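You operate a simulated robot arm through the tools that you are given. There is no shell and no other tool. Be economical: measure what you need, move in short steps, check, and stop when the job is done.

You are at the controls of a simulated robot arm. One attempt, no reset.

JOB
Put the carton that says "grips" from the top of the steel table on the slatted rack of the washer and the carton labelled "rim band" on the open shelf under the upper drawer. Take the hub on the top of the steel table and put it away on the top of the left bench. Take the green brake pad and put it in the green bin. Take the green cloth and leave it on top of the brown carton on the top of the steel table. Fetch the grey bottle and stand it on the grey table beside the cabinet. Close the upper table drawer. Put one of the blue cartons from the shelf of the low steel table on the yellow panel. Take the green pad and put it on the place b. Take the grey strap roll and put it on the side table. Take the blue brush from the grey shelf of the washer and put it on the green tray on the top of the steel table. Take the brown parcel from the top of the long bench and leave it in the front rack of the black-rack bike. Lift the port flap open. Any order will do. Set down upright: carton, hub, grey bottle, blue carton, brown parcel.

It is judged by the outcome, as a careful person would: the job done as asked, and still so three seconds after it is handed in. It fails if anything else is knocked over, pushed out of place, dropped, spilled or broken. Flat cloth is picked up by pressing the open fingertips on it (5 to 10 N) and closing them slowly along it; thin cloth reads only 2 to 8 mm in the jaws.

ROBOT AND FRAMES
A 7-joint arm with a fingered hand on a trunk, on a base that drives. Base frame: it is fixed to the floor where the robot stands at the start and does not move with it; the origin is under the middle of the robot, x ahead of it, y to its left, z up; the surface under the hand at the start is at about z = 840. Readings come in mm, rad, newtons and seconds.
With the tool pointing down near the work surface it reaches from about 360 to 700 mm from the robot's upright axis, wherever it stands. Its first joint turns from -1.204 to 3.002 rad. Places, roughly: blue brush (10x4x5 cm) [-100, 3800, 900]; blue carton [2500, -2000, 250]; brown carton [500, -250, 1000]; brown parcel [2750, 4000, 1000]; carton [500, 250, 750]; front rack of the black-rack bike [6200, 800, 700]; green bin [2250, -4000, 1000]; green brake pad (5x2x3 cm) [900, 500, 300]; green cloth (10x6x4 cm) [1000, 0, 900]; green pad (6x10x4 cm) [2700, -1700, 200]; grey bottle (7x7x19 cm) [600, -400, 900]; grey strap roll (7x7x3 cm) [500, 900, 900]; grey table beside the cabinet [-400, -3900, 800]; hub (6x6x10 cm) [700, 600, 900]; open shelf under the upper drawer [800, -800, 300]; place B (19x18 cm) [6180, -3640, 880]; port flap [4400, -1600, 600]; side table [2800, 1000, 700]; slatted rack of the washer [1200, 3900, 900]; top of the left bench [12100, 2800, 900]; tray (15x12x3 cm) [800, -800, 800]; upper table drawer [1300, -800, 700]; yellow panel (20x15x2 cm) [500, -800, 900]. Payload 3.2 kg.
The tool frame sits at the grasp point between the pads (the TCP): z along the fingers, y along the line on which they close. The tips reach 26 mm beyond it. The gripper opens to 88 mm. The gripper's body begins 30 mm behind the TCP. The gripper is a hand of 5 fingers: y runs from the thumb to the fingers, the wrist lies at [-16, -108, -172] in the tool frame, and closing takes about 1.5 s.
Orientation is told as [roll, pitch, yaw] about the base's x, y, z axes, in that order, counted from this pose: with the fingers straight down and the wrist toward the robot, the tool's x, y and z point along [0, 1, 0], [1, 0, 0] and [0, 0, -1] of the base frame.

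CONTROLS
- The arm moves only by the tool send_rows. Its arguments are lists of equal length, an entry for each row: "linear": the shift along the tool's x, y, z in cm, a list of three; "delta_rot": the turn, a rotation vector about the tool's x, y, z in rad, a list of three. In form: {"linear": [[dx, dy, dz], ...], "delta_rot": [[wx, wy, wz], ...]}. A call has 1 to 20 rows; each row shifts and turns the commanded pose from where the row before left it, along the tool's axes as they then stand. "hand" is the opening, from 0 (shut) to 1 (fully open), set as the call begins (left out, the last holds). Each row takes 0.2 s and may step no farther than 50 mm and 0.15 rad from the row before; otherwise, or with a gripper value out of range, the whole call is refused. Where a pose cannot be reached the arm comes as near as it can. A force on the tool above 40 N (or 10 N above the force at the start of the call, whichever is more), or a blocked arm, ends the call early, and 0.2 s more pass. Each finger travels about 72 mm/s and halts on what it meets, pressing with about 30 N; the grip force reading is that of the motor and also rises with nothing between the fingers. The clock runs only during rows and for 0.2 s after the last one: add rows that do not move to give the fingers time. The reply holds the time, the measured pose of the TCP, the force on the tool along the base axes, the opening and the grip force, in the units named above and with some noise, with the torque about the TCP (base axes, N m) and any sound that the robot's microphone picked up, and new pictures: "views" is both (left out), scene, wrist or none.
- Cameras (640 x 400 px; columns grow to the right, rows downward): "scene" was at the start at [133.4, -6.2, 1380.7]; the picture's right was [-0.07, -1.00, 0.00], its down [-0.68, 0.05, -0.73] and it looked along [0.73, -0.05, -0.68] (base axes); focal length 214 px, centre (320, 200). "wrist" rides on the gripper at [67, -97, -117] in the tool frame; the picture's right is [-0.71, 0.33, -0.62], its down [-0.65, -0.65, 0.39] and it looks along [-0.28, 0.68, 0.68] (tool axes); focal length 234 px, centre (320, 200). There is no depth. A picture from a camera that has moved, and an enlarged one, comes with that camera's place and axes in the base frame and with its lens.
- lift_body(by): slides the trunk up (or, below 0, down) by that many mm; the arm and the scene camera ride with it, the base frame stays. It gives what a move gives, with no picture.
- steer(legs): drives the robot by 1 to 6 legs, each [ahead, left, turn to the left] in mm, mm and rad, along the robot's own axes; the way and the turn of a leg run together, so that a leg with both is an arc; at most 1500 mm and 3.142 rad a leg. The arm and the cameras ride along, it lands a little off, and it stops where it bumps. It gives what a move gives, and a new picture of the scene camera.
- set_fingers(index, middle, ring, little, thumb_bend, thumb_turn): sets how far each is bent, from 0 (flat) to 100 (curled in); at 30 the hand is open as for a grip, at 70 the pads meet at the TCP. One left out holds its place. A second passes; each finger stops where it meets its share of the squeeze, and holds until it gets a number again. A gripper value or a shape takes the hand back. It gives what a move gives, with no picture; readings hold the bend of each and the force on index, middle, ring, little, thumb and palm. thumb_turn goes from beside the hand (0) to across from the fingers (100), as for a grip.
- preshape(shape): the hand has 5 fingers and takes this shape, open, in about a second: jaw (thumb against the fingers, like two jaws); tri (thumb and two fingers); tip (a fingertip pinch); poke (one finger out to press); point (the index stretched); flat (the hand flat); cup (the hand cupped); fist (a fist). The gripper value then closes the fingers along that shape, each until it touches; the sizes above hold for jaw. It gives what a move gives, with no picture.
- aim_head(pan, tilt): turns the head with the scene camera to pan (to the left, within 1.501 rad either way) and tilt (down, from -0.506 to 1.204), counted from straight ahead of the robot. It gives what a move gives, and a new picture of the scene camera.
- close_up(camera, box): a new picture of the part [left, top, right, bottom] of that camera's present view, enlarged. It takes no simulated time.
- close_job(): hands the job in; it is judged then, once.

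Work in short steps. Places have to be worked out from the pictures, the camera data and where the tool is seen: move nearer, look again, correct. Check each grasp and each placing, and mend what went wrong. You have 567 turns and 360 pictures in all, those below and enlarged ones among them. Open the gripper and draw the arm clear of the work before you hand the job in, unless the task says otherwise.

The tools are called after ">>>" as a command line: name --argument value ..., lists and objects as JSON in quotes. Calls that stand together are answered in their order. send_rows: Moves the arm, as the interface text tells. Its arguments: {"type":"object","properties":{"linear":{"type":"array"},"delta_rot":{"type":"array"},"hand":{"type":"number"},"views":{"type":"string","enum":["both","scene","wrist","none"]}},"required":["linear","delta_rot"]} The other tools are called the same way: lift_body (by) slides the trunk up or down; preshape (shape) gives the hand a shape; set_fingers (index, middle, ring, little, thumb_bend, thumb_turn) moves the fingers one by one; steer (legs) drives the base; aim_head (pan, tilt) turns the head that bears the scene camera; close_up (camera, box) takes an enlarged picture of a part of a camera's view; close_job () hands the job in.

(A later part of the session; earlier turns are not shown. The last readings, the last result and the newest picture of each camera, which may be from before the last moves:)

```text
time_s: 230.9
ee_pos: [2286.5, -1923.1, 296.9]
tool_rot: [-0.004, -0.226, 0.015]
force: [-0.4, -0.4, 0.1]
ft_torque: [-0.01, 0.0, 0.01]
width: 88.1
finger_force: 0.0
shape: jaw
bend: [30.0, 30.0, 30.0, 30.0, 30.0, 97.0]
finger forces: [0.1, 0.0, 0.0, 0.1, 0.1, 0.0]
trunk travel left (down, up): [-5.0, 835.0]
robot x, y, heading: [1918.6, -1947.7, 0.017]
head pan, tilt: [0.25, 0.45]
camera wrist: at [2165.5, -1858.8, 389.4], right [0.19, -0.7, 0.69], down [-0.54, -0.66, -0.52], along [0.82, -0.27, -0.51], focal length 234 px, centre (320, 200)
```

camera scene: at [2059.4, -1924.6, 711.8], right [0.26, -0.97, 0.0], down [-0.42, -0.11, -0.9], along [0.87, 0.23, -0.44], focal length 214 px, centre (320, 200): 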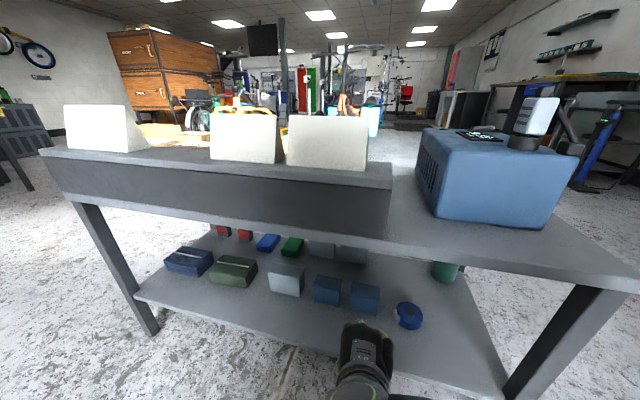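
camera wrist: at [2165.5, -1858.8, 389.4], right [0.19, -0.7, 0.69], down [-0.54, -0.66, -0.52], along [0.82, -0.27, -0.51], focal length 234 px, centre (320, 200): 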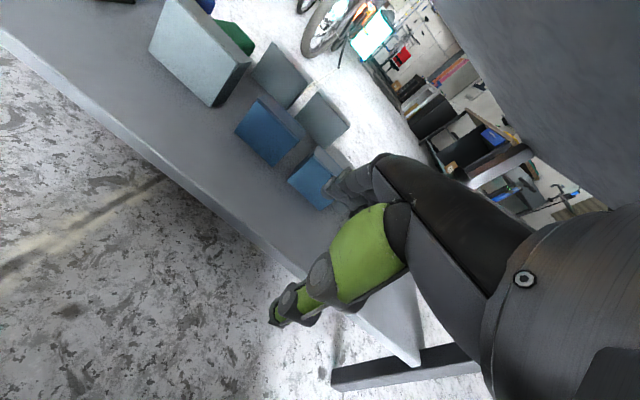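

Estimated underside of the table ≈525; I raise 15 mm, drive 90, then extend over the carton.

>>> send_rows --linear '[[-1.5, -0.4, -1.6]]' --delta_rot '[[0, 0, 0]]' --views "none"

>>> steer --legs '[[90, 0, 0]]'

>>> send_rows --linear '[[0, 2.9, 0.67], [0, 2.9, 0.67]]' --delta_rot '[[0, 0, 0], [0, 0, 0]]' --views "both"

```text
time_s: 231.3
ee_pos: [2284.9, -1930.9, 316.4]
tool_rot: [-0.006, -0.227, 0.015]
force: [0.2, -0.4, 0.0]
ft_torque: [-0.03, -0.01, -0.01]
width: 88.0
finger_force: 0.0
shape: jaw
bend: [30.0, 30.0, 30.0, 30.0, 30.0, 97.0]
finger forces: [0.0, 0.1, 0.0, 0.0, 0.1, 0.1]
out of reach, approached as far as the arm can: row 1
trunk travel left (down, up): [-5.0, 835.0]
robot x, y, heading: [1914.4, -1950.7, 0.01]
head pan, tilt: [0.25, 0.45]
```

```text
time_s: 232.4
ee_pos: [2375.3, -1929.2, 314.6]
tool_rot: [-0.007, -0.228, 0.015]
force: [0.2, 0.1, 0.1]
ft_torque: [-0.04, -0.04, -0.04]
width: 87.9
finger_force: 0.0
shape: jaw
bend: [30.0, 30.0, 30.0, 30.0, 30.0, 97.0]
finger forces: [0.0, 0.0, 0.0, 0.0, 0.1, 0.0]
trunk travel left (down, up): [-5.0, 835.0]
robot x, y, heading: [2011.1, -1947.3, 0.016]
head pan, tilt: [0.25, 0.45]
camera scene: at [2149.0, -1923.4, 711.8], right [0.26, -0.97, 0.0], down [-0.42, -0.11, -0.9], along [0.87, 0.23, -0.44], focal length 214 px, centre (320, 200)
```

scene: 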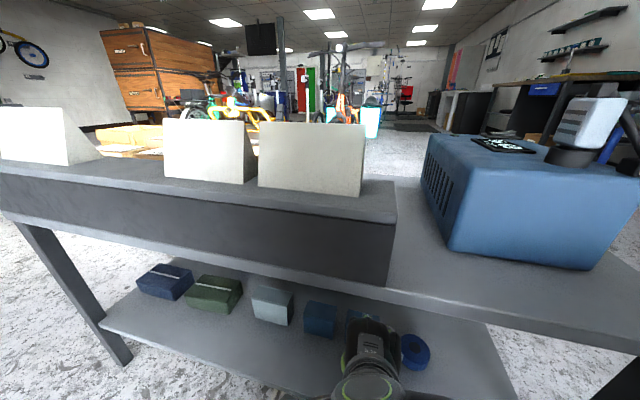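

```text
time_s: 233.0
ee_pos: [2435.3, -1928.6, 313.9]
tool_rot: [-0.008, -0.226, 0.015]
force: [0.0, -0.4, 0.1]
ft_torque: [-0.03, -0.02, 0.0]
width: 88.0
finger_force: 0.1
shape: jaw
bend: [30.0, 30.0, 30.0, 30.0, 30.0, 97.0]
finger forces: [0.0, 0.0, 0.0, 0.1, 0.1, 0.0]
trunk travel left (down, up): [-5.0, 835.0]
robot x, y, heading: [2008.1, -1946.7, 0.015]
head pan, tilt: [0.25, 0.45]
camera scene: at [2148.9, -1923.4, 711.8], right [0.26, -0.97, 0.0], down [-0.42, -0.11, -0.9], along [0.87, 0.23, -0.44], focal length 214 px, centre (320, 200)
camera wrist: at [2314.4, -1864.8, 408.0], right [0.19, -0.7, 0.69], down [-0.54, -0.66, -0.52], along [0.82, -0.27, -0.51], focal length 234 px, centre (320, 200)
```

scene: 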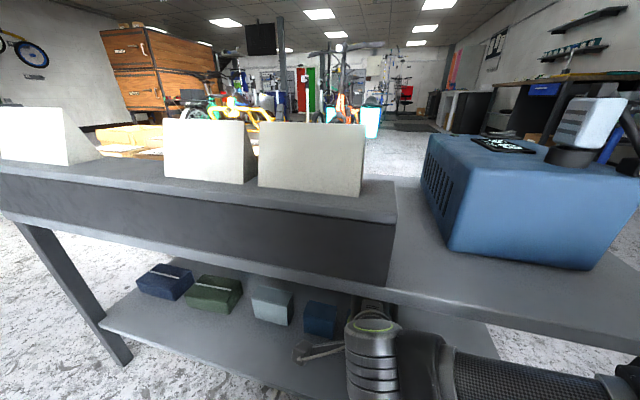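
wrist: 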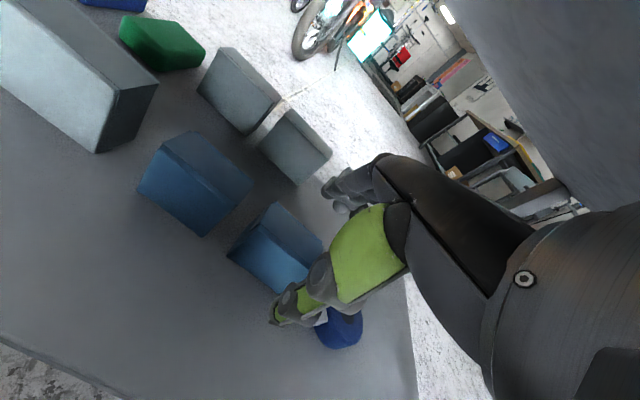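

I zoom in on the carton.

>>> close_up --camera "wrist" --box '[180, 160, 380, 360]'

```text
2.00 times, centred on (280, 260) of wrist
camera zoom: at [2314.4, -1864.8, 408.0], right [0.19, -0.7, 0.69], down [-0.54, -0.66, -0.52], along [0.82, -0.27, -0.51], focal length 468 px, centre (400, 80)
```

zoom: 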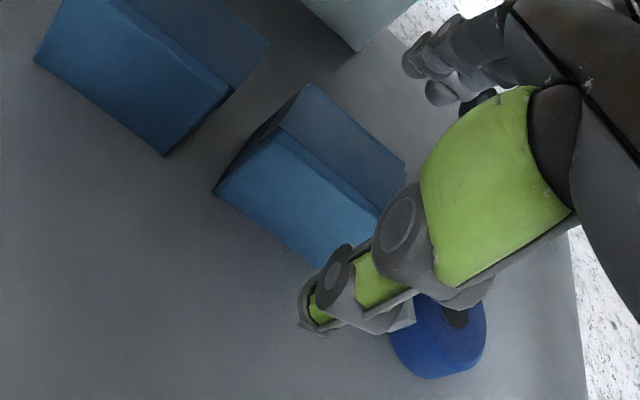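

Carton: x≈2447–2482, y −1895..−1957, top z≈270. I go forward 27 mm and down 69 mm, then close.

>>> send_rows --linear '[[0, 2.63, 0.61], [0, -0.52, 2.24], [0, -0.52, 2.24], [0, -0.52, 2.24]]' --delta_rot '[[0, 0, 0], [0, 0, 0], [0, 0, 0], [0, 0, 0]]' --views "wrist"

>>> send_rows --linear '[[0, 0, 0], [0, 0, 0], [0, 0, 0], [0, 0, 0], [0, 0, 0], [0, 0, 0]]' --delta_rot '[[0, 0, 0], [0, 0, 0], [0, 0, 0], [0, 0, 0], [0, 0, 0], [0, 0, 0]]' --hand 0 --views "wrist"

```text
time_s: 234.0
ee_pos: [2462.8, -1928.3, 247.8]
tool_rot: [-0.004, -0.233, 0.014]
force: [1.5, 0.0, 6.8]
ft_torque: [-0.02, -0.3, -0.01]
width: 88.2
finger_force: 0.0
shape: jaw
bend: [28.0, 30.0, 29.0, 30.0, 30.0, 97.0]
finger forces: [3.7, 0.0, 1.7, 0.0, 0.0, 0.0]
trunk travel left (down, up): [-5.0, 835.0]
robot x, y, heading: [2012.0, -1947.8, 0.014]
head pan, tilt: [0.25, 0.45]
camera wrist: at [2341.4, -1864.6, 339.9], right [0.19, -0.7, 0.69], down [-0.54, -0.66, -0.52], along [0.82, -0.27, -0.5], focal length 234 px, centre (320, 200)
```

wrist: 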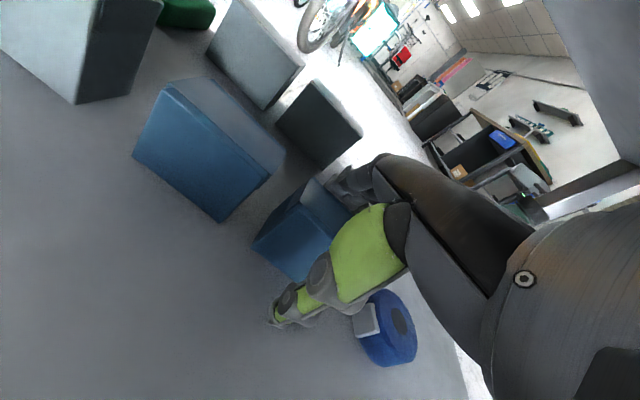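

```text
time_s: 235.4
ee_pos: [2461.4, -1928.9, 246.9]
tool_rot: [-0.008, -0.229, 0.017]
force: [1.2, -0.9, 11.3]
ft_torque: [-0.02, -0.29, 0.03]
width: 48.8
finger_force: 30.0
shape: jaw
bend: [28.0, 30.0, 29.0, 37.0, 53.0, 100.0]
finger forces: [18.3, 8.5, 5.3, 0.0, 25.5, 0.0]
trunk travel left (down, up): [-5.0, 835.0]
robot x, y, heading: [2010.9, -1949.1, 0.015]
head pan, tilt: [0.25, 0.45]
camera wrist: at [2340.7, -1864.7, 339.4], right [0.19, -0.7, 0.69], down [-0.54, -0.66, -0.52], along [0.82, -0.27, -0.5], focal length 234 px, centre (320, 200)
```

wrist: 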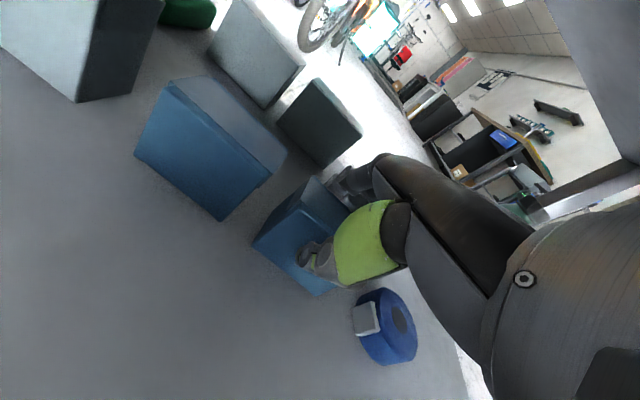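

Gripped at 49 mm. I lift 35 mm and look.

>>> send_rows --linear '[[0, 0.3, -1.3], [0, 0.3, -1.3], [0, 0.3, -1.3]]' --delta_rot '[[0, 0, 0], [0, 0, 0], [0, 0, 0]]' --views "wrist"

```text
time_s: 236.2
ee_pos: [2461.8, -1929.0, 285.5]
tool_rot: [-0.007, -0.224, 0.016]
force: [0.2, -0.5, -1.3]
ft_torque: [0.03, -0.01, 0.02]
width: 48.1
finger_force: 30.0
shape: jaw
bend: [28.0, 31.0, 30.0, 37.0, 53.0, 100.0]
finger forces: [17.0, 8.3, 4.2, 0.1, 26.8, 0.0]
trunk travel left (down, up): [-5.0, 835.0]
robot x, y, heading: [2010.4, -1946.8, 0.017]
head pan, tilt: [0.25, 0.45]
camera wrist: at [2340.9, -1864.1, 379.3], right [0.19, -0.7, 0.69], down [-0.54, -0.66, -0.52], along [0.82, -0.27, -0.51], focal length 234 px, centre (320, 200)
```

wrist: 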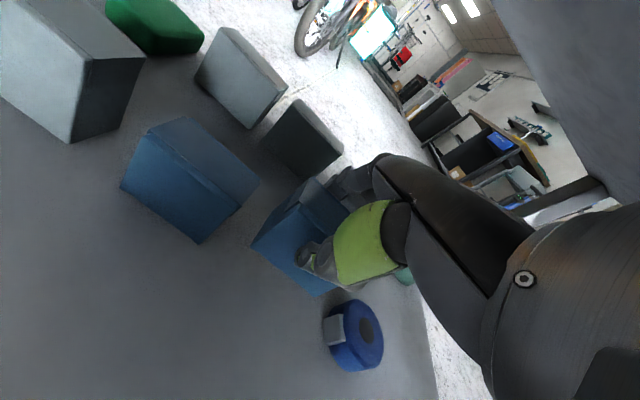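

Carton held. I back out, raise the trunk, and go to the table's right end facing +y.

>>> steer --legs '[[-300, 0, 0]]'

>>> lift_body --by 400

>>> lift_body --by 400

>>> steer --legs '[[0, 0, 1.555], [0, 1200, 0], [180, 0, 0]]'

>>> aim_head --pan 0.0 --tilt 0.6

```text
time_s: 238.2
ee_pos: [2160.8, -1931.5, 287.5]
tool_rot: [-0.007, -0.226, 0.019]
force: [-0.4, -0.4, -1.1]
ft_torque: [-0.01, 0.03, 0.01]
width: 48.4
finger_force: 30.1
shape: jaw
bend: [28.0, 31.0, 30.0, 37.0, 53.0, 100.0]
finger forces: [16.9, 8.2, 4.1, 0.0, 26.7, 0.1]
trunk travel left (down, up): [-5.0, 835.0]
robot x, y, heading: [1709.9, -1955.6, 0.016]
head pan, tilt: [0.25, 0.45]
camera scene: at [1847.6, -1927.5, 711.7], right [0.26, -0.96, 0.0], down [-0.42, -0.11, -0.9], along [0.87, 0.24, -0.44], focal length 214 px, centre (320, 200)
```

scene: 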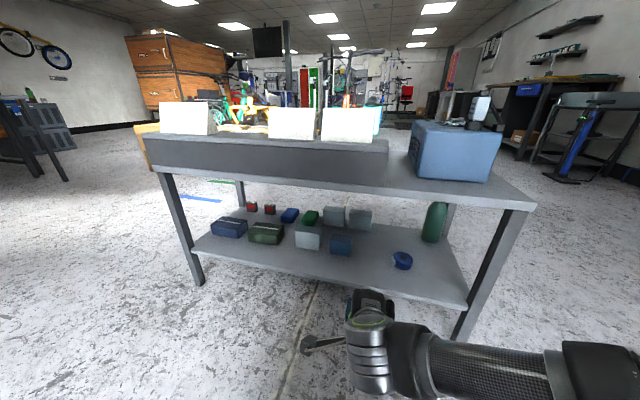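

```text
time_s: 242.1
ee_pos: [2159.9, -1931.1, 686.7]
tool_rot: [-0.008, -0.227, 0.019]
force: [-0.1, 0.3, -1.6]
ft_torque: [0.01, 0.03, 0.02]
width: 48.5
finger_force: 30.2
shape: jaw
bend: [28.0, 31.0, 30.0, 37.0, 53.0, 100.0]
finger forces: [17.0, 8.3, 4.2, 0.0, 26.8, 0.0]
trunk travel left (down, up): [-405.0, 435.0]
robot x, y, heading: [1708.1, -1955.4, 0.017]
head pan, tilt: [0.25, 0.45]
```

```text
time_s: 245.9
ee_pos: [2161.5, -1931.5, 1086.9]
tool_rot: [-0.005, -0.227, 0.02]
force: [-0.4, 0.9, -1.0]
ft_torque: [0.01, 0.03, 0.02]
width: 48.5
finger_force: 29.8
shape: jaw
bend: [28.0, 31.0, 30.0, 37.0, 53.0, 100.0]
finger forces: [17.0, 8.3, 4.2, 0.1, 26.5, 0.1]
trunk travel left (down, up): [-805.0, 35.0]
robot x, y, heading: [1708.7, -1954.1, 0.016]
head pan, tilt: [0.25, 0.45]
```

```text
time_s: 256.9
ee_pos: [491.0, -1330.3, 1085.8]
tool_rot: [-0.006, -0.227, 1.582]
force: [-1.5, 0.2, -0.8]
ft_torque: [-0.04, 0.06, -0.02]
width: 48.3
finger_force: 30.3
shape: jaw
bend: [29.0, 31.0, 30.0, 37.0, 53.0, 100.0]
finger forces: [16.7, 8.1, 4.0, 0.0, 26.0, 0.0]
trunk travel left (down, up): [-805.0, 35.0]
robot x, y, heading: [508.1, -1780.3, 1.575]
head pan, tilt: [0.25, 0.45]
camera scene: at [485.5, -1643.5, 1511.8], right [0.97, 0.26, 0.0], down [0.11, -0.42, -0.9], along [-0.23, 0.87, -0.44], focal length 214 px, centre (320, 200)
```

scene: 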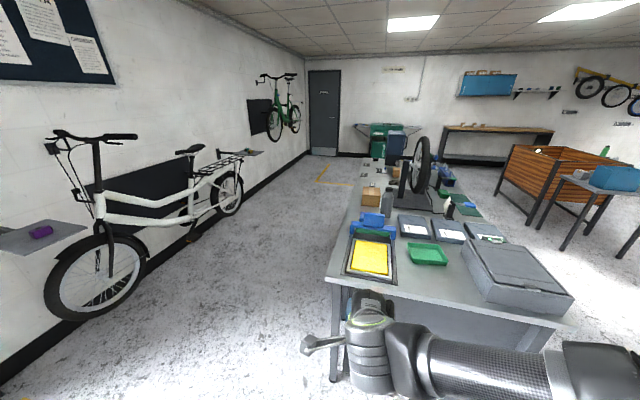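

```text
time_s: 257.7
ee_pos: [492.2, -1329.5, 1086.1]
tool_rot: [-0.006, -0.229, 1.583]
force: [-0.2, -0.2, -1.3]
ft_torque: [-0.02, -0.02, 0.0]
width: 48.1
finger_force: 29.8
shape: jaw
bend: [29.0, 31.0, 30.0, 37.0, 53.0, 100.0]
finger forces: [16.8, 8.1, 4.0, 0.1, 25.9, 0.0]
trunk travel left (down, up): [-805.0, 35.0]
robot x, y, heading: [507.6, -1784.7, 1.58]
head pan, tilt: [0.0, 0.6]
camera scene: at [508.2, -1643.5, 1498.2], right [1.0, 0.01, 0.0], down [0.01, -0.56, -0.83], along [-0.01, 0.83, -0.56], focal length 214 px, centre (320, 200)
```

scene: 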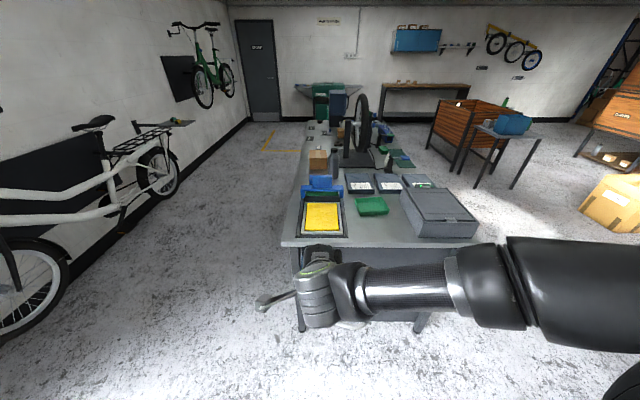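

I zoom in on the yellow panel.

>>> close_up --camera "scene" --box '[270, 150, 430, 250]'

```text
4.00 times, centred on (350, 200) of scene
camera zoom: at [508.2, -1643.5, 1498.2], right [1.0, 0.01, 0.0], down [0.01, -0.56, -0.83], along [-0.01, 0.83, -0.56], focal length 858 px, centre (200, 200)
```

zoom: 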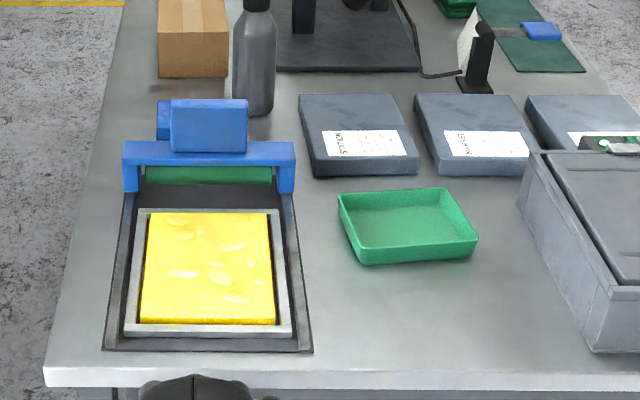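

Panel centre ≈[508,−845], top ≈866. I drive 360 ahead, then reach over it at height.

>>> steer --legs '[[360, 0, 0]]'

>>> send_rows --linear '[[-0.4, 2, 2.6], [-0.4, 2, 2.6], [-0.4, 2, 2.6], [-0.4, 1.2, 2.3]]' --delta_rot '[[0, 0, 0], [0, 0, 0], [0, 0, 0], [0, 0, 0]]' --views "both"

```text
time_s: 260.0
ee_pos: [486.6, -971.4, 1087.1]
tool_rot: [-0.008, -0.227, 1.583]
force: [-0.3, 0.2, -0.9]
ft_torque: [0.01, 0.02, 0.0]
width: 48.4
finger_force: 30.1
shape: jaw
bend: [29.0, 31.0, 30.0, 37.0, 53.0, 100.0]
finger forces: [16.7, 8.1, 4.0, 0.0, 26.1, 0.0]
trunk travel left (down, up): [-805.0, 35.0]
robot x, y, heading: [503.2, -1420.2, 1.581]
head pan, tilt: [0.0, 0.6]
camera scene: at [504.5, -1285.0, 1498.2], right [1.0, 0.01, 0.0], down [0.01, -0.56, -0.83], along [-0.01, 0.83, -0.56], focal length 214 px, centre (320, 200)
```

scene: 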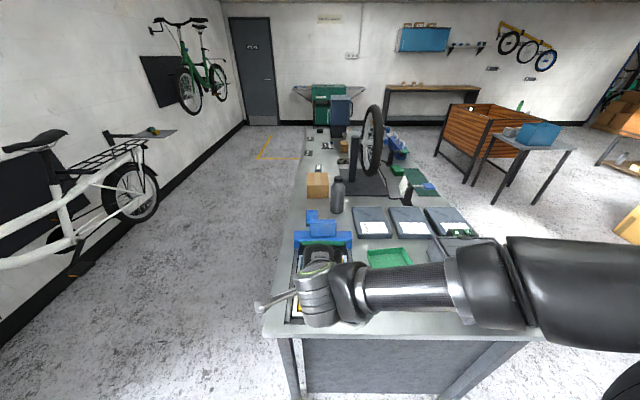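

```text
time_s: 261.0
ee_pos: [503.1, -876.4, 1003.2]
tool_rot: [-0.006, -0.225, 1.585]
force: [-0.1, 0.6, -1.0]
ft_torque: [-0.01, 0.03, -0.02]
width: 48.4
finger_force: 29.5
shape: jaw
bend: [29.0, 31.0, 30.0, 37.0, 53.0, 100.0]
finger forces: [16.7, 8.0, 4.0, 0.0, 26.0, 0.0]
trunk travel left (down, up): [-805.0, 35.0]
robot x, y, heading: [506.6, -1424.4, 1.584]
head pan, tilt: [0.0, 0.6]
camera scene: at [504.4, -1283.6, 1498.1], right [1.0, 0.01, 0.0], down [0.01, -0.57, -0.82], along [-0.01, 0.82, -0.57], focal length 214 px, centre (320, 200)
camera wrist: at [438.2, -999.9, 1096.9], right [0.7, 0.19, 0.69], down [0.66, -0.54, -0.52], along [0.27, 0.82, -0.51], focal length 234 px, centre (320, 200)
```

scene: 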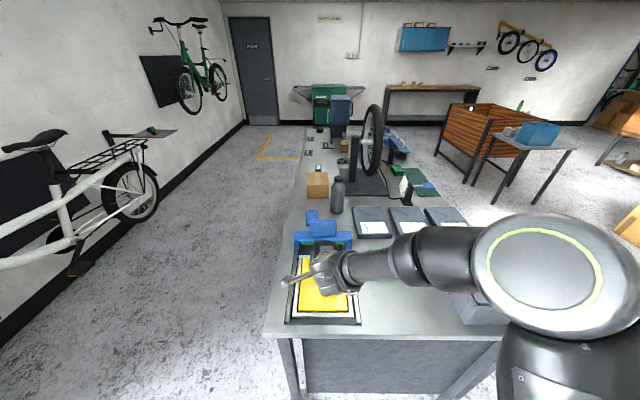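
wrist: 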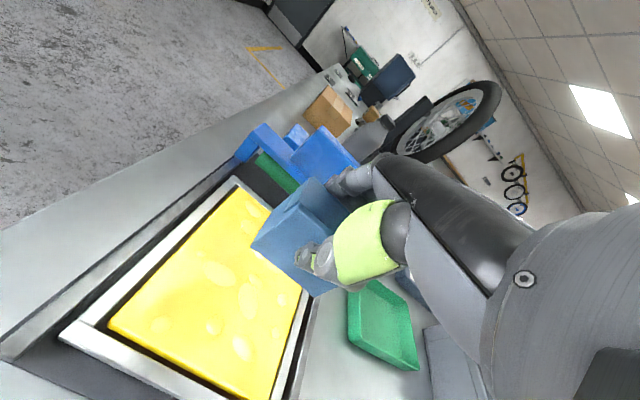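

The carton is above the panel centre. I lower gently to contact.

>>> send_rows --linear '[[0, -0.55, 2.4], [0, -0.55, 2.4], [0, -0.4, 1.7], [0, -0.2, 0.7], [0, -0.14, 0.6], [0, -0.14, 0.6], [0, -0.14, 0.6]]' --delta_rot '[[0, 0, 0], [0, 0, 0], [0, 0, 0], [0, 0, 0], [0, 0, 0], [0, 0, 0], [0, 0, 0]]' --views "wrist"

```text
time_s: 262.6
ee_pos: [501.8, -878.0, 917.7]
tool_rot: [-0.007, -0.237, 1.582]
force: [1.0, -0.7, 17.6]
ft_torque: [0.12, 0.02, 0.0]
width: 48.4
finger_force: 30.1
shape: jaw
bend: [28.0, 31.0, 29.0, 37.0, 53.0, 100.0]
finger forces: [20.8, 9.2, 5.5, 0.1, 30.1, 0.0]
trunk travel left (down, up): [-805.0, 35.0]
robot x, y, heading: [504.7, -1424.6, 1.581]
head pan, tilt: [0.0, 0.6]
camera wrist: at [438.4, -1001.8, 1008.3], right [0.7, 0.18, 0.69], down [0.66, -0.54, -0.53], along [0.27, 0.82, -0.5], focal length 234 px, centre (320, 200)
```

wrist: 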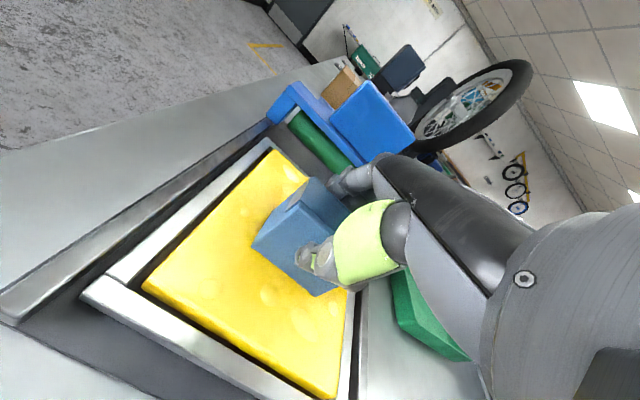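

On the panel with 18 N contact. I open and rise straight up along the fingers.

>>> send_rows --linear '[[0, 0, -0.1], [0, 0, 0], [0, 0, 0], [0, 0, 0], [0, 0, 0], [0, 0, 0], [0, 0.4, -2], [0, 0.6, -2.5], [0, 0.6, -3], [0, 0, -3]]' --delta_rot '[[0, 0, 0], [0, 0, 0], [0, 0, 0], [0, 0, 0], [0, 0, 0], [0, 0, 0], [0, 0, 0], [0, 0, 0], [0, 0, 0], [0, 0, 0]]' --hand 1 --views "wrist"

```text
time_s: 264.8
ee_pos: [500.4, -888.3, 1018.9]
tool_rot: [-0.007, -0.227, 1.585]
force: [0.4, -0.6, 0.4]
ft_torque: [-0.01, -0.02, 0.0]
width: 88.0
finger_force: 0.0
shape: jaw
bend: [30.0, 30.0, 30.0, 30.0, 30.0, 97.0]
finger forces: [0.0, 0.1, 0.0, 0.1, 0.1, 0.0]
trunk travel left (down, up): [-805.0, 35.0]
robot x, y, heading: [503.0, -1423.4, 1.583]
head pan, tilt: [0.0, 0.6]
camera wrist: at [437.7, -1011.6, 1112.1], right [0.7, 0.19, 0.69], down [0.66, -0.54, -0.52], along [0.27, 0.82, -0.51], focal length 234 px, centre (320, 200)
```

wrist: 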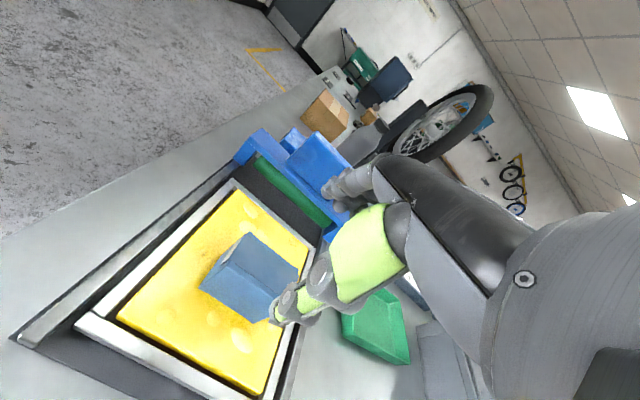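

The carton stands upright on the panel. Next the grey bottle at ≈[583,−407]: I raise and retract the hand, drive round to the near side facing +x.

>>> send_rows --linear '[[0, -3.5, -2.5], [0, -3.5, -2.5], [0, -3.5, -2], [0, -3, -1], [0, -3, 0]]' --delta_rot '[[0.076, 0, 0], [0.076, 0, 0], [0.075, 0, 0], [0, 0, 0], [0, 0, 0]]' --views "none"

>>> steer --legs '[[-250, 0, 0], [0, 590, 0], [0, 0, -1.583], [0, 1240, 0]]'

>>> aim_head --pan -0.1 --tilt 0.75

```text
time_s: 266.0
ee_pos: [505.4, -1061.6, 1082.9]
tool_rot: [-0.007, 0.0, 1.581]
force: [0.5, -0.6, 0.0]
ft_torque: [0.01, 0.0, 0.02]
width: 87.9
finger_force: 0.0
shape: jaw
bend: [30.0, 30.0, 30.0, 30.0, 30.0, 97.0]
finger forces: [0.0, 0.1, 0.1, 0.1, 0.0, 0.0]
trunk travel left (down, up): [-805.0, 35.0]
robot x, y, heading: [504.4, -1423.3, 1.576]
head pan, tilt: [0.0, 0.6]
```

```text
time_s: 280.5
ee_pos: [287.0, -445.4, 1082.6]
tool_rot: [-0.006, 0.0, -0.001]
force: [-0.1, -0.4, 0.7]
ft_torque: [-0.01, -0.03, -0.02]
width: 87.8
finger_force: 0.0
shape: jaw
bend: [30.0, 30.0, 30.0, 30.0, 30.0, 97.0]
finger forces: [0.0, 0.0, 0.1, 0.0, 0.0, 0.0]
trunk travel left (down, up): [-805.0, 35.0]
robot x, y, heading: [-71.6, -439.8, -0.001]
head pan, tilt: [0.0, 0.6]
camera scene: at [62.9, -441.8, 1498.2], right [0.0, -1.0, 0.0], down [-0.56, 0.0, -0.83], along [0.83, 0.0, -0.56], focal length 214 px, centre (320, 200)
```

scene: 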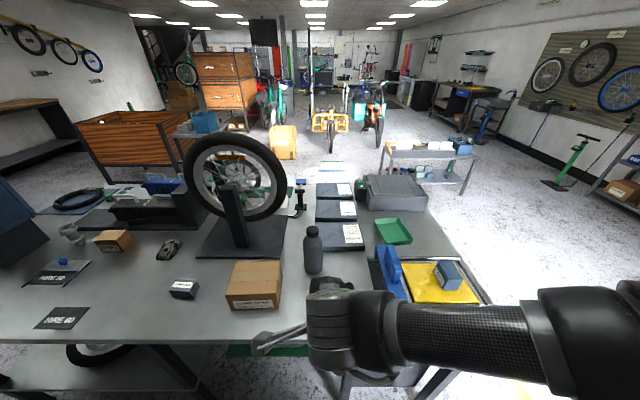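

```text
time_s: 281.2
ee_pos: [286.2, -444.1, 1081.9]
tool_rot: [-0.006, 0.001, 0.0]
force: [0.2, -0.2, -0.1]
ft_torque: [0.0, -0.03, 0.0]
width: 87.6
finger_force: 0.1
shape: jaw
bend: [30.0, 30.0, 30.0, 30.0, 30.0, 97.0]
finger forces: [0.1, 0.1, 0.0, 0.0, 0.0, 0.1]
trunk travel left (down, up): [-805.0, 35.0]
robot x, y, heading: [-77.1, -440.2, 0.004]
head pan, tilt: [-0.099, 0.75]
camera scene: at [57.0, -449.9, 1485.4], right [-0.1, -1.0, 0.0], down [-0.68, 0.07, -0.73], along [0.73, -0.07, -0.68], focal length 214 px, centre (320, 200)
```

scene: 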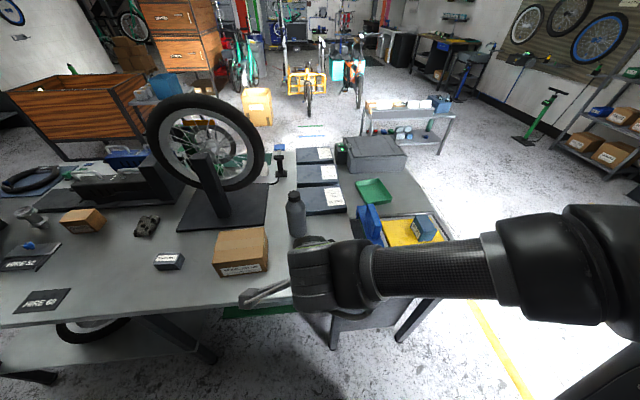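

Bottle base ≈[575,−412]. It is 190 mm tall, so I'll grip it by the neck/cap from above. I zoom in to see its shape.

>>> close_up --camera "scene" --box '[200, 170, 360, 290]'

```text
3.33 times, centred on (280, 230) of scene
camera zoom: at [57.0, -449.9, 1485.4], right [-0.1, -1.0, 0.0], down [-0.68, 0.07, -0.73], along [0.73, -0.07, -0.68], focal length 715 px, centre (453, 100)
```

zoom: 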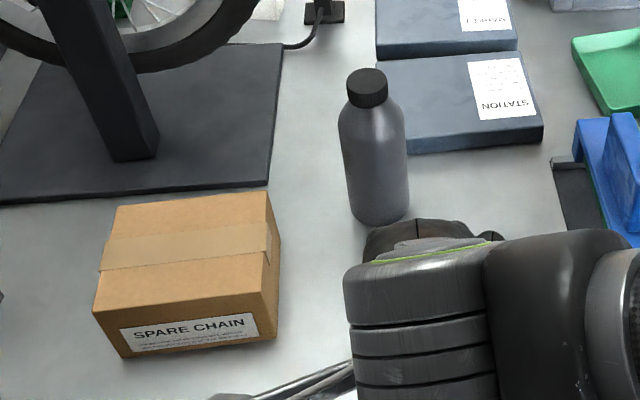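

Cap ≈42 mm wide at [587,−416], top z≈1030. I drive 75 ahead, extend over it at safe height and look.

>>> steer --legs '[[75, 0, 0]]'

>>> send_rows --linear '[[0.5, 4, -0.5], [0.5, 4, 0], [0.5, 4, 0], [0.5, 4, 0], [0.5, 4, 0]]' --delta_rot '[[0, 0, 0], [0, 0, 0], [0, 0, 0], [0, 0, 0], [0, 0, 0]]' --hand 1 --views "both"

```text
time_s: 282.2
ee_pos: [361.4, -444.0, 1082.2]
tool_rot: [-0.007, -0.002, 0.002]
force: [-0.5, -0.8, -0.8]
ft_torque: [0.01, 0.0, 0.02]
width: 87.5
finger_force: 0.0
shape: jaw
bend: [30.0, 30.0, 30.0, 30.0, 30.0, 97.0]
finger forces: [0.0, 0.0, 0.0, 0.0, 0.0, 0.1]
trunk travel left (down, up): [-805.0, 35.0]
robot x, y, heading: [-1.8, -440.9, 0.0]
head pan, tilt: [-0.099, 0.75]
camera scene: at [131.2, -449.9, 1485.3], right [-0.1, -1.0, 0.0], down [-0.68, 0.07, -0.73], along [0.73, -0.07, -0.68], focal length 214 px, centre (320, 200)
```

scene: 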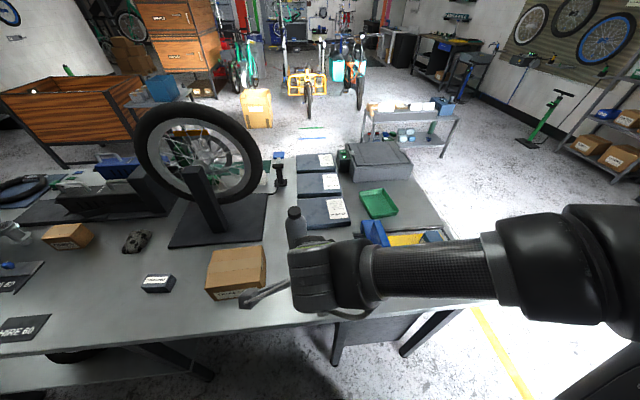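

```text
time_s: 283.4
ee_pos: [561.9, -418.8, 1086.2]
tool_rot: [-0.006, 0.003, 0.002]
force: [-0.4, -0.3, -1.4]
ft_torque: [-0.03, 0.03, -0.02]
width: 87.9
finger_force: 0.0
shape: jaw
bend: [30.0, 30.0, 30.0, 30.0, 30.0, 97.0]
finger forces: [0.1, 0.0, 0.0, 0.0, 0.0, 0.0]
trunk travel left (down, up): [-805.0, 35.0]
robot x, y, heading: [-3.4, -438.0, 0.003]
head pan, tilt: [-0.099, 0.75]
camera scene: at [133.6, -449.4, 1485.1], right [-0.1, -1.0, 0.0], down [-0.68, 0.07, -0.73], along [0.73, -0.07, -0.68], focal length 214 px, centre (320, 200)
camera wrist: at [466.1, -352.7, 1203.6], right [0.33, -0.7, 0.63], down [-0.65, -0.65, -0.38], along [0.68, -0.28, -0.68], focal length 234 px, centre (320, 200)
```

scene: 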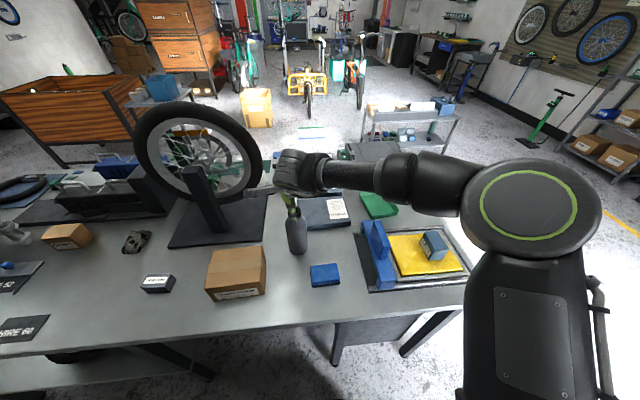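
wrist: 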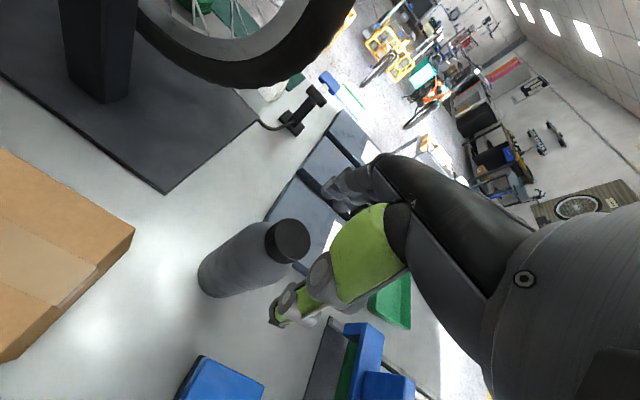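

Cap centre at ≈[580,−419,1028]. I move 18 mm ahead, descend to TCP z≈1012 and close.

>>> send_rows --linear '[[0, 1.8, 0], [0, 0, 2.5], [0, 0, 2.5], [0, 0, 2.2]]' --delta_rot '[[0, 0, 0], [0, 0, 0], [0, 0, 0], [0, 0, 0]]' --views "wrist"

>>> send_rows --linear '[[0, 0, 0], [0, 0, 0], [0, 0, 0], [0, 0, 0], [0, 0, 0], [0, 0, 0]]' --delta_rot '[[0, 0, 0], [0, 0, 0], [0, 0, 0], [0, 0, 0], [0, 0, 0], [0, 0, 0]]' --hand 0 --views "wrist"

```text
time_s: 284.4
ee_pos: [579.7, -419.4, 1014.4]
tool_rot: [-0.005, 0.001, 0.001]
force: [0.8, -0.3, 0.0]
ft_torque: [-0.01, 0.01, 0.01]
width: 88.0
finger_force: 0.0
shape: jaw
bend: [30.0, 30.0, 30.0, 30.0, 30.0, 97.0]
finger forces: [0.0, 0.0, 0.0, 0.0, 0.1, 0.1]
trunk travel left (down, up): [-805.0, 35.0]
robot x, y, heading: [-0.7, -440.3, -0.001]
head pan, tilt: [-0.099, 0.75]
camera wrist: at [483.7, -353.6, 1132.1], right [0.33, -0.7, 0.63], down [-0.65, -0.65, -0.38], along [0.68, -0.28, -0.68], focal length 234 px, centre (320, 200)
```

wrist: 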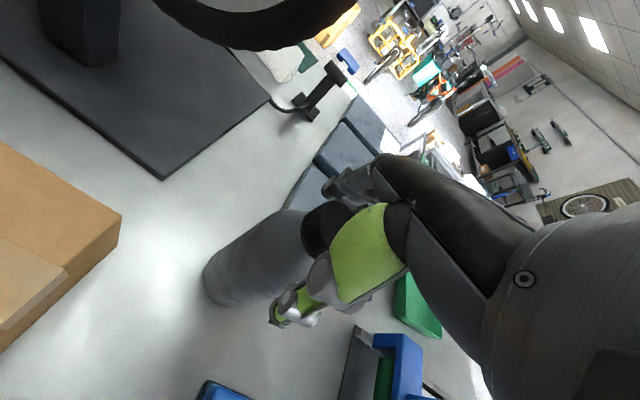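

```text
time_s: 285.8
ee_pos: [579.5, -420.1, 1017.0]
tool_rot: [-0.005, 0.0, 0.002]
force: [-0.8, 0.5, 2.0]
ft_torque: [-0.03, 0.08, 0.01]
width: 39.8
finger_force: 29.8
shape: jaw
bend: [51.0, 45.0, 73.0, 56.0, 37.0, 100.0]
finger forces: [14.4, 8.1, 0.1, 0.0, 22.6, 0.0]
trunk travel left (down, up): [-805.0, 35.0]
robot x, y, heading: [-4.8, -444.2, 0.003]
head pan, tilt: [-0.099, 0.75]
camera wrist: at [482.7, -353.7, 1133.2], right [0.33, -0.7, 0.63], down [-0.65, -0.65, -0.38], along [0.68, -0.28, -0.68], focal length 234 px, centre (320, 200)
```

wrist: 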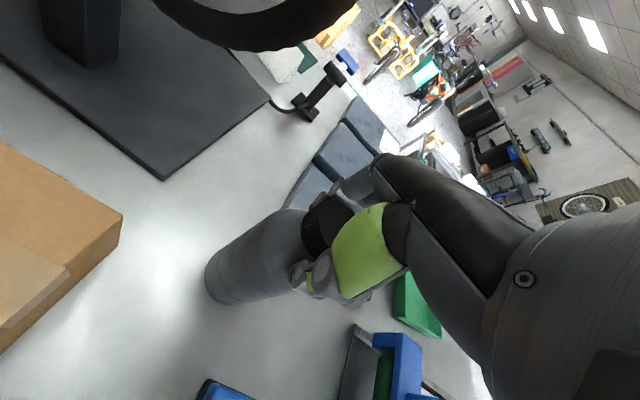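

Cap gripped at 40 mm. I lift and draw back.

>>> send_rows --linear '[[0, 0, -2], [0, 0, -4], [0, 0, -4], [0, -2, -4], [0, -4, -1], [0, -4, 0], [0, -4, 0], [0, -4, 0]]' --delta_rot '[[0, 0, 0], [0, 0, 0], [0, 0, 0], [0, 0, 0], [0, 0, 0], [0, 0, 0], [0, 0, 0], [0, 0, 0]]' --views "both"

```text
time_s: 287.6
ee_pos: [397.6, -418.8, 1165.6]
tool_rot: [-0.005, -0.001, -0.002]
force: [-1.7, -0.1, -6.1]
ft_torque: [-0.08, 0.02, 0.0]
width: 35.1
finger_force: 29.9
shape: jaw
bend: [52.0, 48.0, 73.0, 56.0, 41.0, 100.0]
finger forces: [14.7, 5.9, 0.0, 0.1, 21.3, 0.1]
trunk travel left (down, up): [-805.0, 35.0]
robot x, y, heading: [-0.1, -441.6, -0.004]
head pan, tilt: [-0.099, 0.75]
camera scene: at [130.0, -450.2, 1485.4], right [-0.1, -0.99, 0.0], down [-0.68, 0.07, -0.73], along [0.73, -0.07, -0.68], focal length 214 px, centre (320, 200)
camera wrist: at [301.8, -352.6, 1283.0], right [0.33, -0.7, 0.63], down [-0.65, -0.65, -0.39], along [0.68, -0.28, -0.68], focal length 234 px, centre (320, 200)
```

scene: 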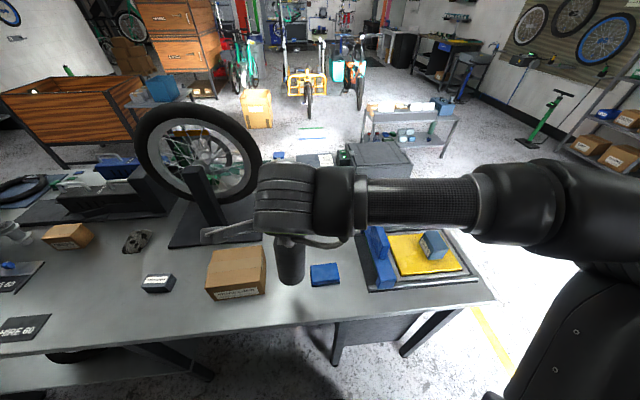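
wrist: 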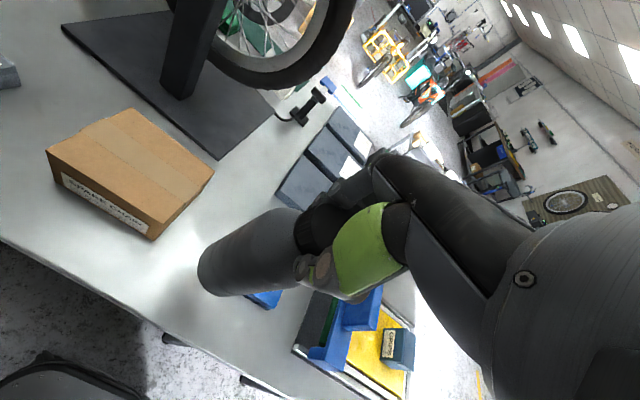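

Bottle held. I back off and drive round to the grey table beside the cabinet.

>>> steer --legs '[[-90, 0, 0], [0, -1300, 0], [0, 0, -1.57], [1300, 0, 0]]'

>>> aim_head --pan -0.1 --tilt 0.5

```text
time_s: 304.9
ee_pos: [-78.4, -3458.3, 1164.7]
tool_rot: [-0.007, -0.001, -1.569]
force: [0.2, 0.8, -5.8]
ft_torque: [0.03, 0.07, 0.01]
width: 35.1
finger_force: 29.5
shape: jaw
bend: [52.0, 48.0, 73.0, 56.0, 41.0, 100.0]
finger forces: [15.1, 5.5, 0.0, 0.0, 20.9, 0.0]
trunk travel left (down, up): [-805.0, 35.0]
robot x, y, heading: [-103.1, -3054.4, -1.57]
head pan, tilt: [-0.099, 0.75]
camera scene: at [-108.6, -3189.6, 1485.2], right [-1.0, 0.1, 0.0], down [0.07, 0.68, -0.73], along [-0.07, -0.73, -0.68], focal length 214 px, centre (320, 200)
```

scene: 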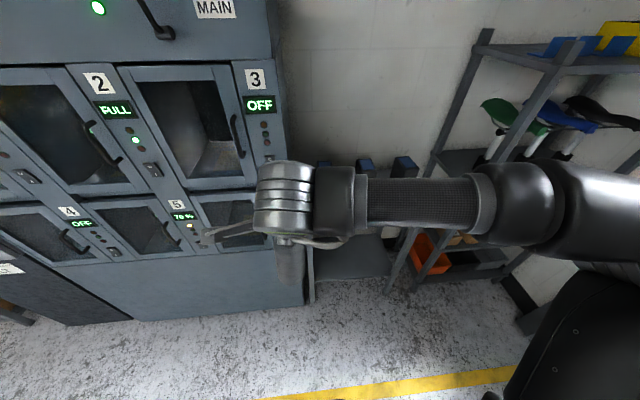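

```text
time_s: 305.7
ee_pos: [-77.3, -3458.6, 1164.1]
tool_rot: [-0.005, 0.002, -1.57]
force: [-0.3, -0.8, -6.3]
ft_torque: [0.02, 0.04, -0.01]
width: 34.9
finger_force: 29.9
shape: jaw
bend: [52.0, 48.0, 73.0, 56.0, 41.0, 100.0]
finger forces: [15.2, 5.3, 0.1, 0.0, 20.9, 0.0]
trunk travel left (down, up): [-805.0, 35.0]
robot x, y, heading: [-101.3, -3054.2, -1.566]
head pan, tilt: [-0.099, 0.499]
camera scene: at [-109.4, -3197.8, 1507.1], right [-1.0, 0.1, 0.0], down [0.05, 0.48, -0.88], along [-0.09, -0.87, -0.48], focal length 214 px, centre (320, 200)
```

scene: 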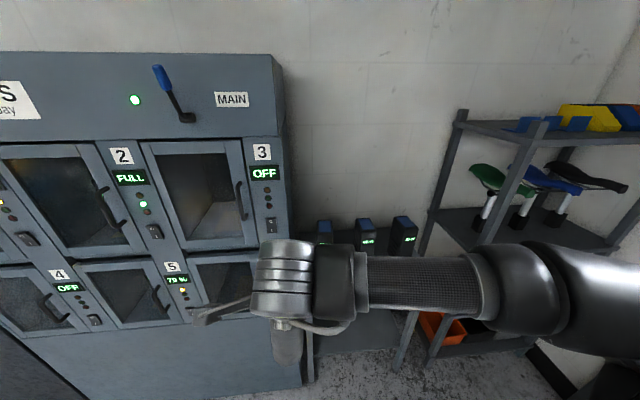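

I strafe right 280 to face the table and look from there.

>>> steer --legs '[[0, -280, 0]]'

>>> aim_head --pan 0.1 --tilt 0.85

```text
time_s: 307.6
ee_pos: [-354.1, -3457.7, 1164.7]
tool_rot: [-0.007, 0.0, -1.57]
force: [0.9, -0.1, -6.3]
ft_torque: [0.02, 0.07, -0.01]
width: 34.9
finger_force: 30.3
shape: jaw
bend: [52.0, 48.0, 73.0, 56.0, 41.0, 100.0]
finger forces: [15.2, 6.1, 0.0, 0.0, 21.1, 0.0]
trunk travel left (down, up): [-805.0, 35.0]
robot x, y, heading: [-376.6, -3061.0, -1.567]
head pan, tilt: [-0.099, 0.499]
camera scene: at [-385.6, -3198.0, 1507.2], right [-1.0, 0.1, 0.0], down [0.05, 0.48, -0.88], along [-0.09, -0.87, -0.48], focal length 214 px, centre (320, 200)
```

scene: 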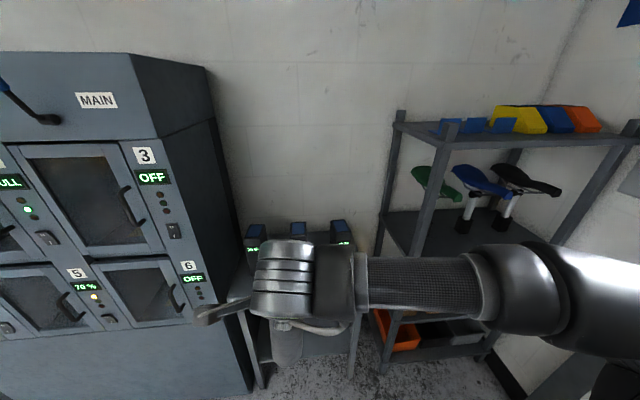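

```text
time_s: 308.4
ee_pos: [-353.8, -3458.9, 1164.4]
tool_rot: [-0.008, 0.003, -1.568]
force: [-0.3, -0.3, -6.6]
ft_torque: [0.0, 0.06, 0.02]
width: 35.0
finger_force: 30.5
shape: jaw
bend: [52.0, 48.0, 73.0, 56.0, 41.0, 100.0]
finger forces: [15.1, 5.8, 0.0, 0.0, 20.8, 0.0]
trunk travel left (down, up): [-805.0, 35.0]
robot x, y, heading: [-379.7, -3058.9, -1.568]
head pan, tilt: [0.099, 0.85]
camera scene: at [-369.3, -3185.3, 1477.3], right [-0.99, -0.1, 0.0], down [-0.07, 0.75, -0.66], along [0.07, -0.66, -0.75], focal length 214 px, centre (320, 200)
```

scene: 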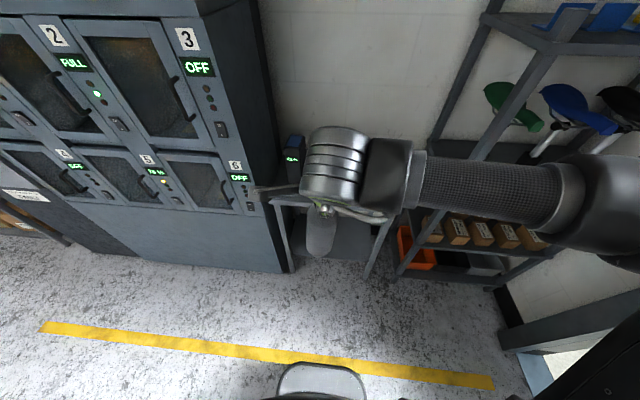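

I use the wrist camera for the tabletop.

>>> send_rows --linear '[[0, 0, 0]]' --delta_rot '[[0, 0, 0]]' --views "wrist"

```text
time_s: 308.8
ee_pos: [-354.4, -3458.6, 1164.4]
tool_rot: [-0.009, 0.002, -1.57]
force: [-0.8, -0.3, -6.4]
ft_torque: [0.04, 0.06, -0.02]
width: 35.0
finger_force: 30.2
shape: jaw
bend: [52.0, 48.0, 73.0, 56.0, 41.0, 100.0]
finger forces: [15.0, 5.8, 0.0, 0.1, 20.8, 0.0]
trunk travel left (down, up): [-805.0, 35.0]
robot x, y, heading: [-379.0, -3057.4, -1.572]
head pan, tilt: [0.099, 0.85]
camera wrist: at [-285.8, -3362.0, 1282.2], right [-0.7, -0.33, 0.63], down [-0.65, 0.65, -0.38], along [-0.28, -0.68, -0.68], focal length 234 px, centre (320, 200)
```

wrist: 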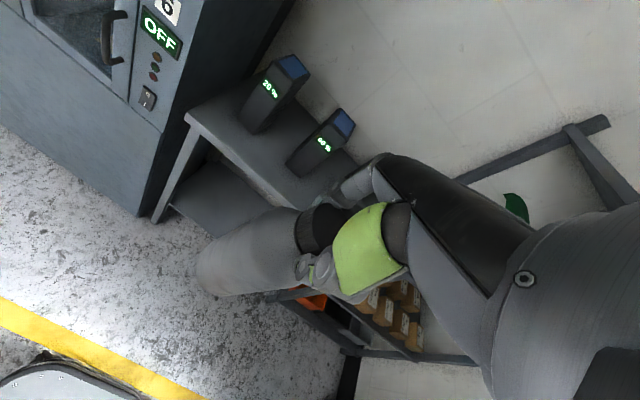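

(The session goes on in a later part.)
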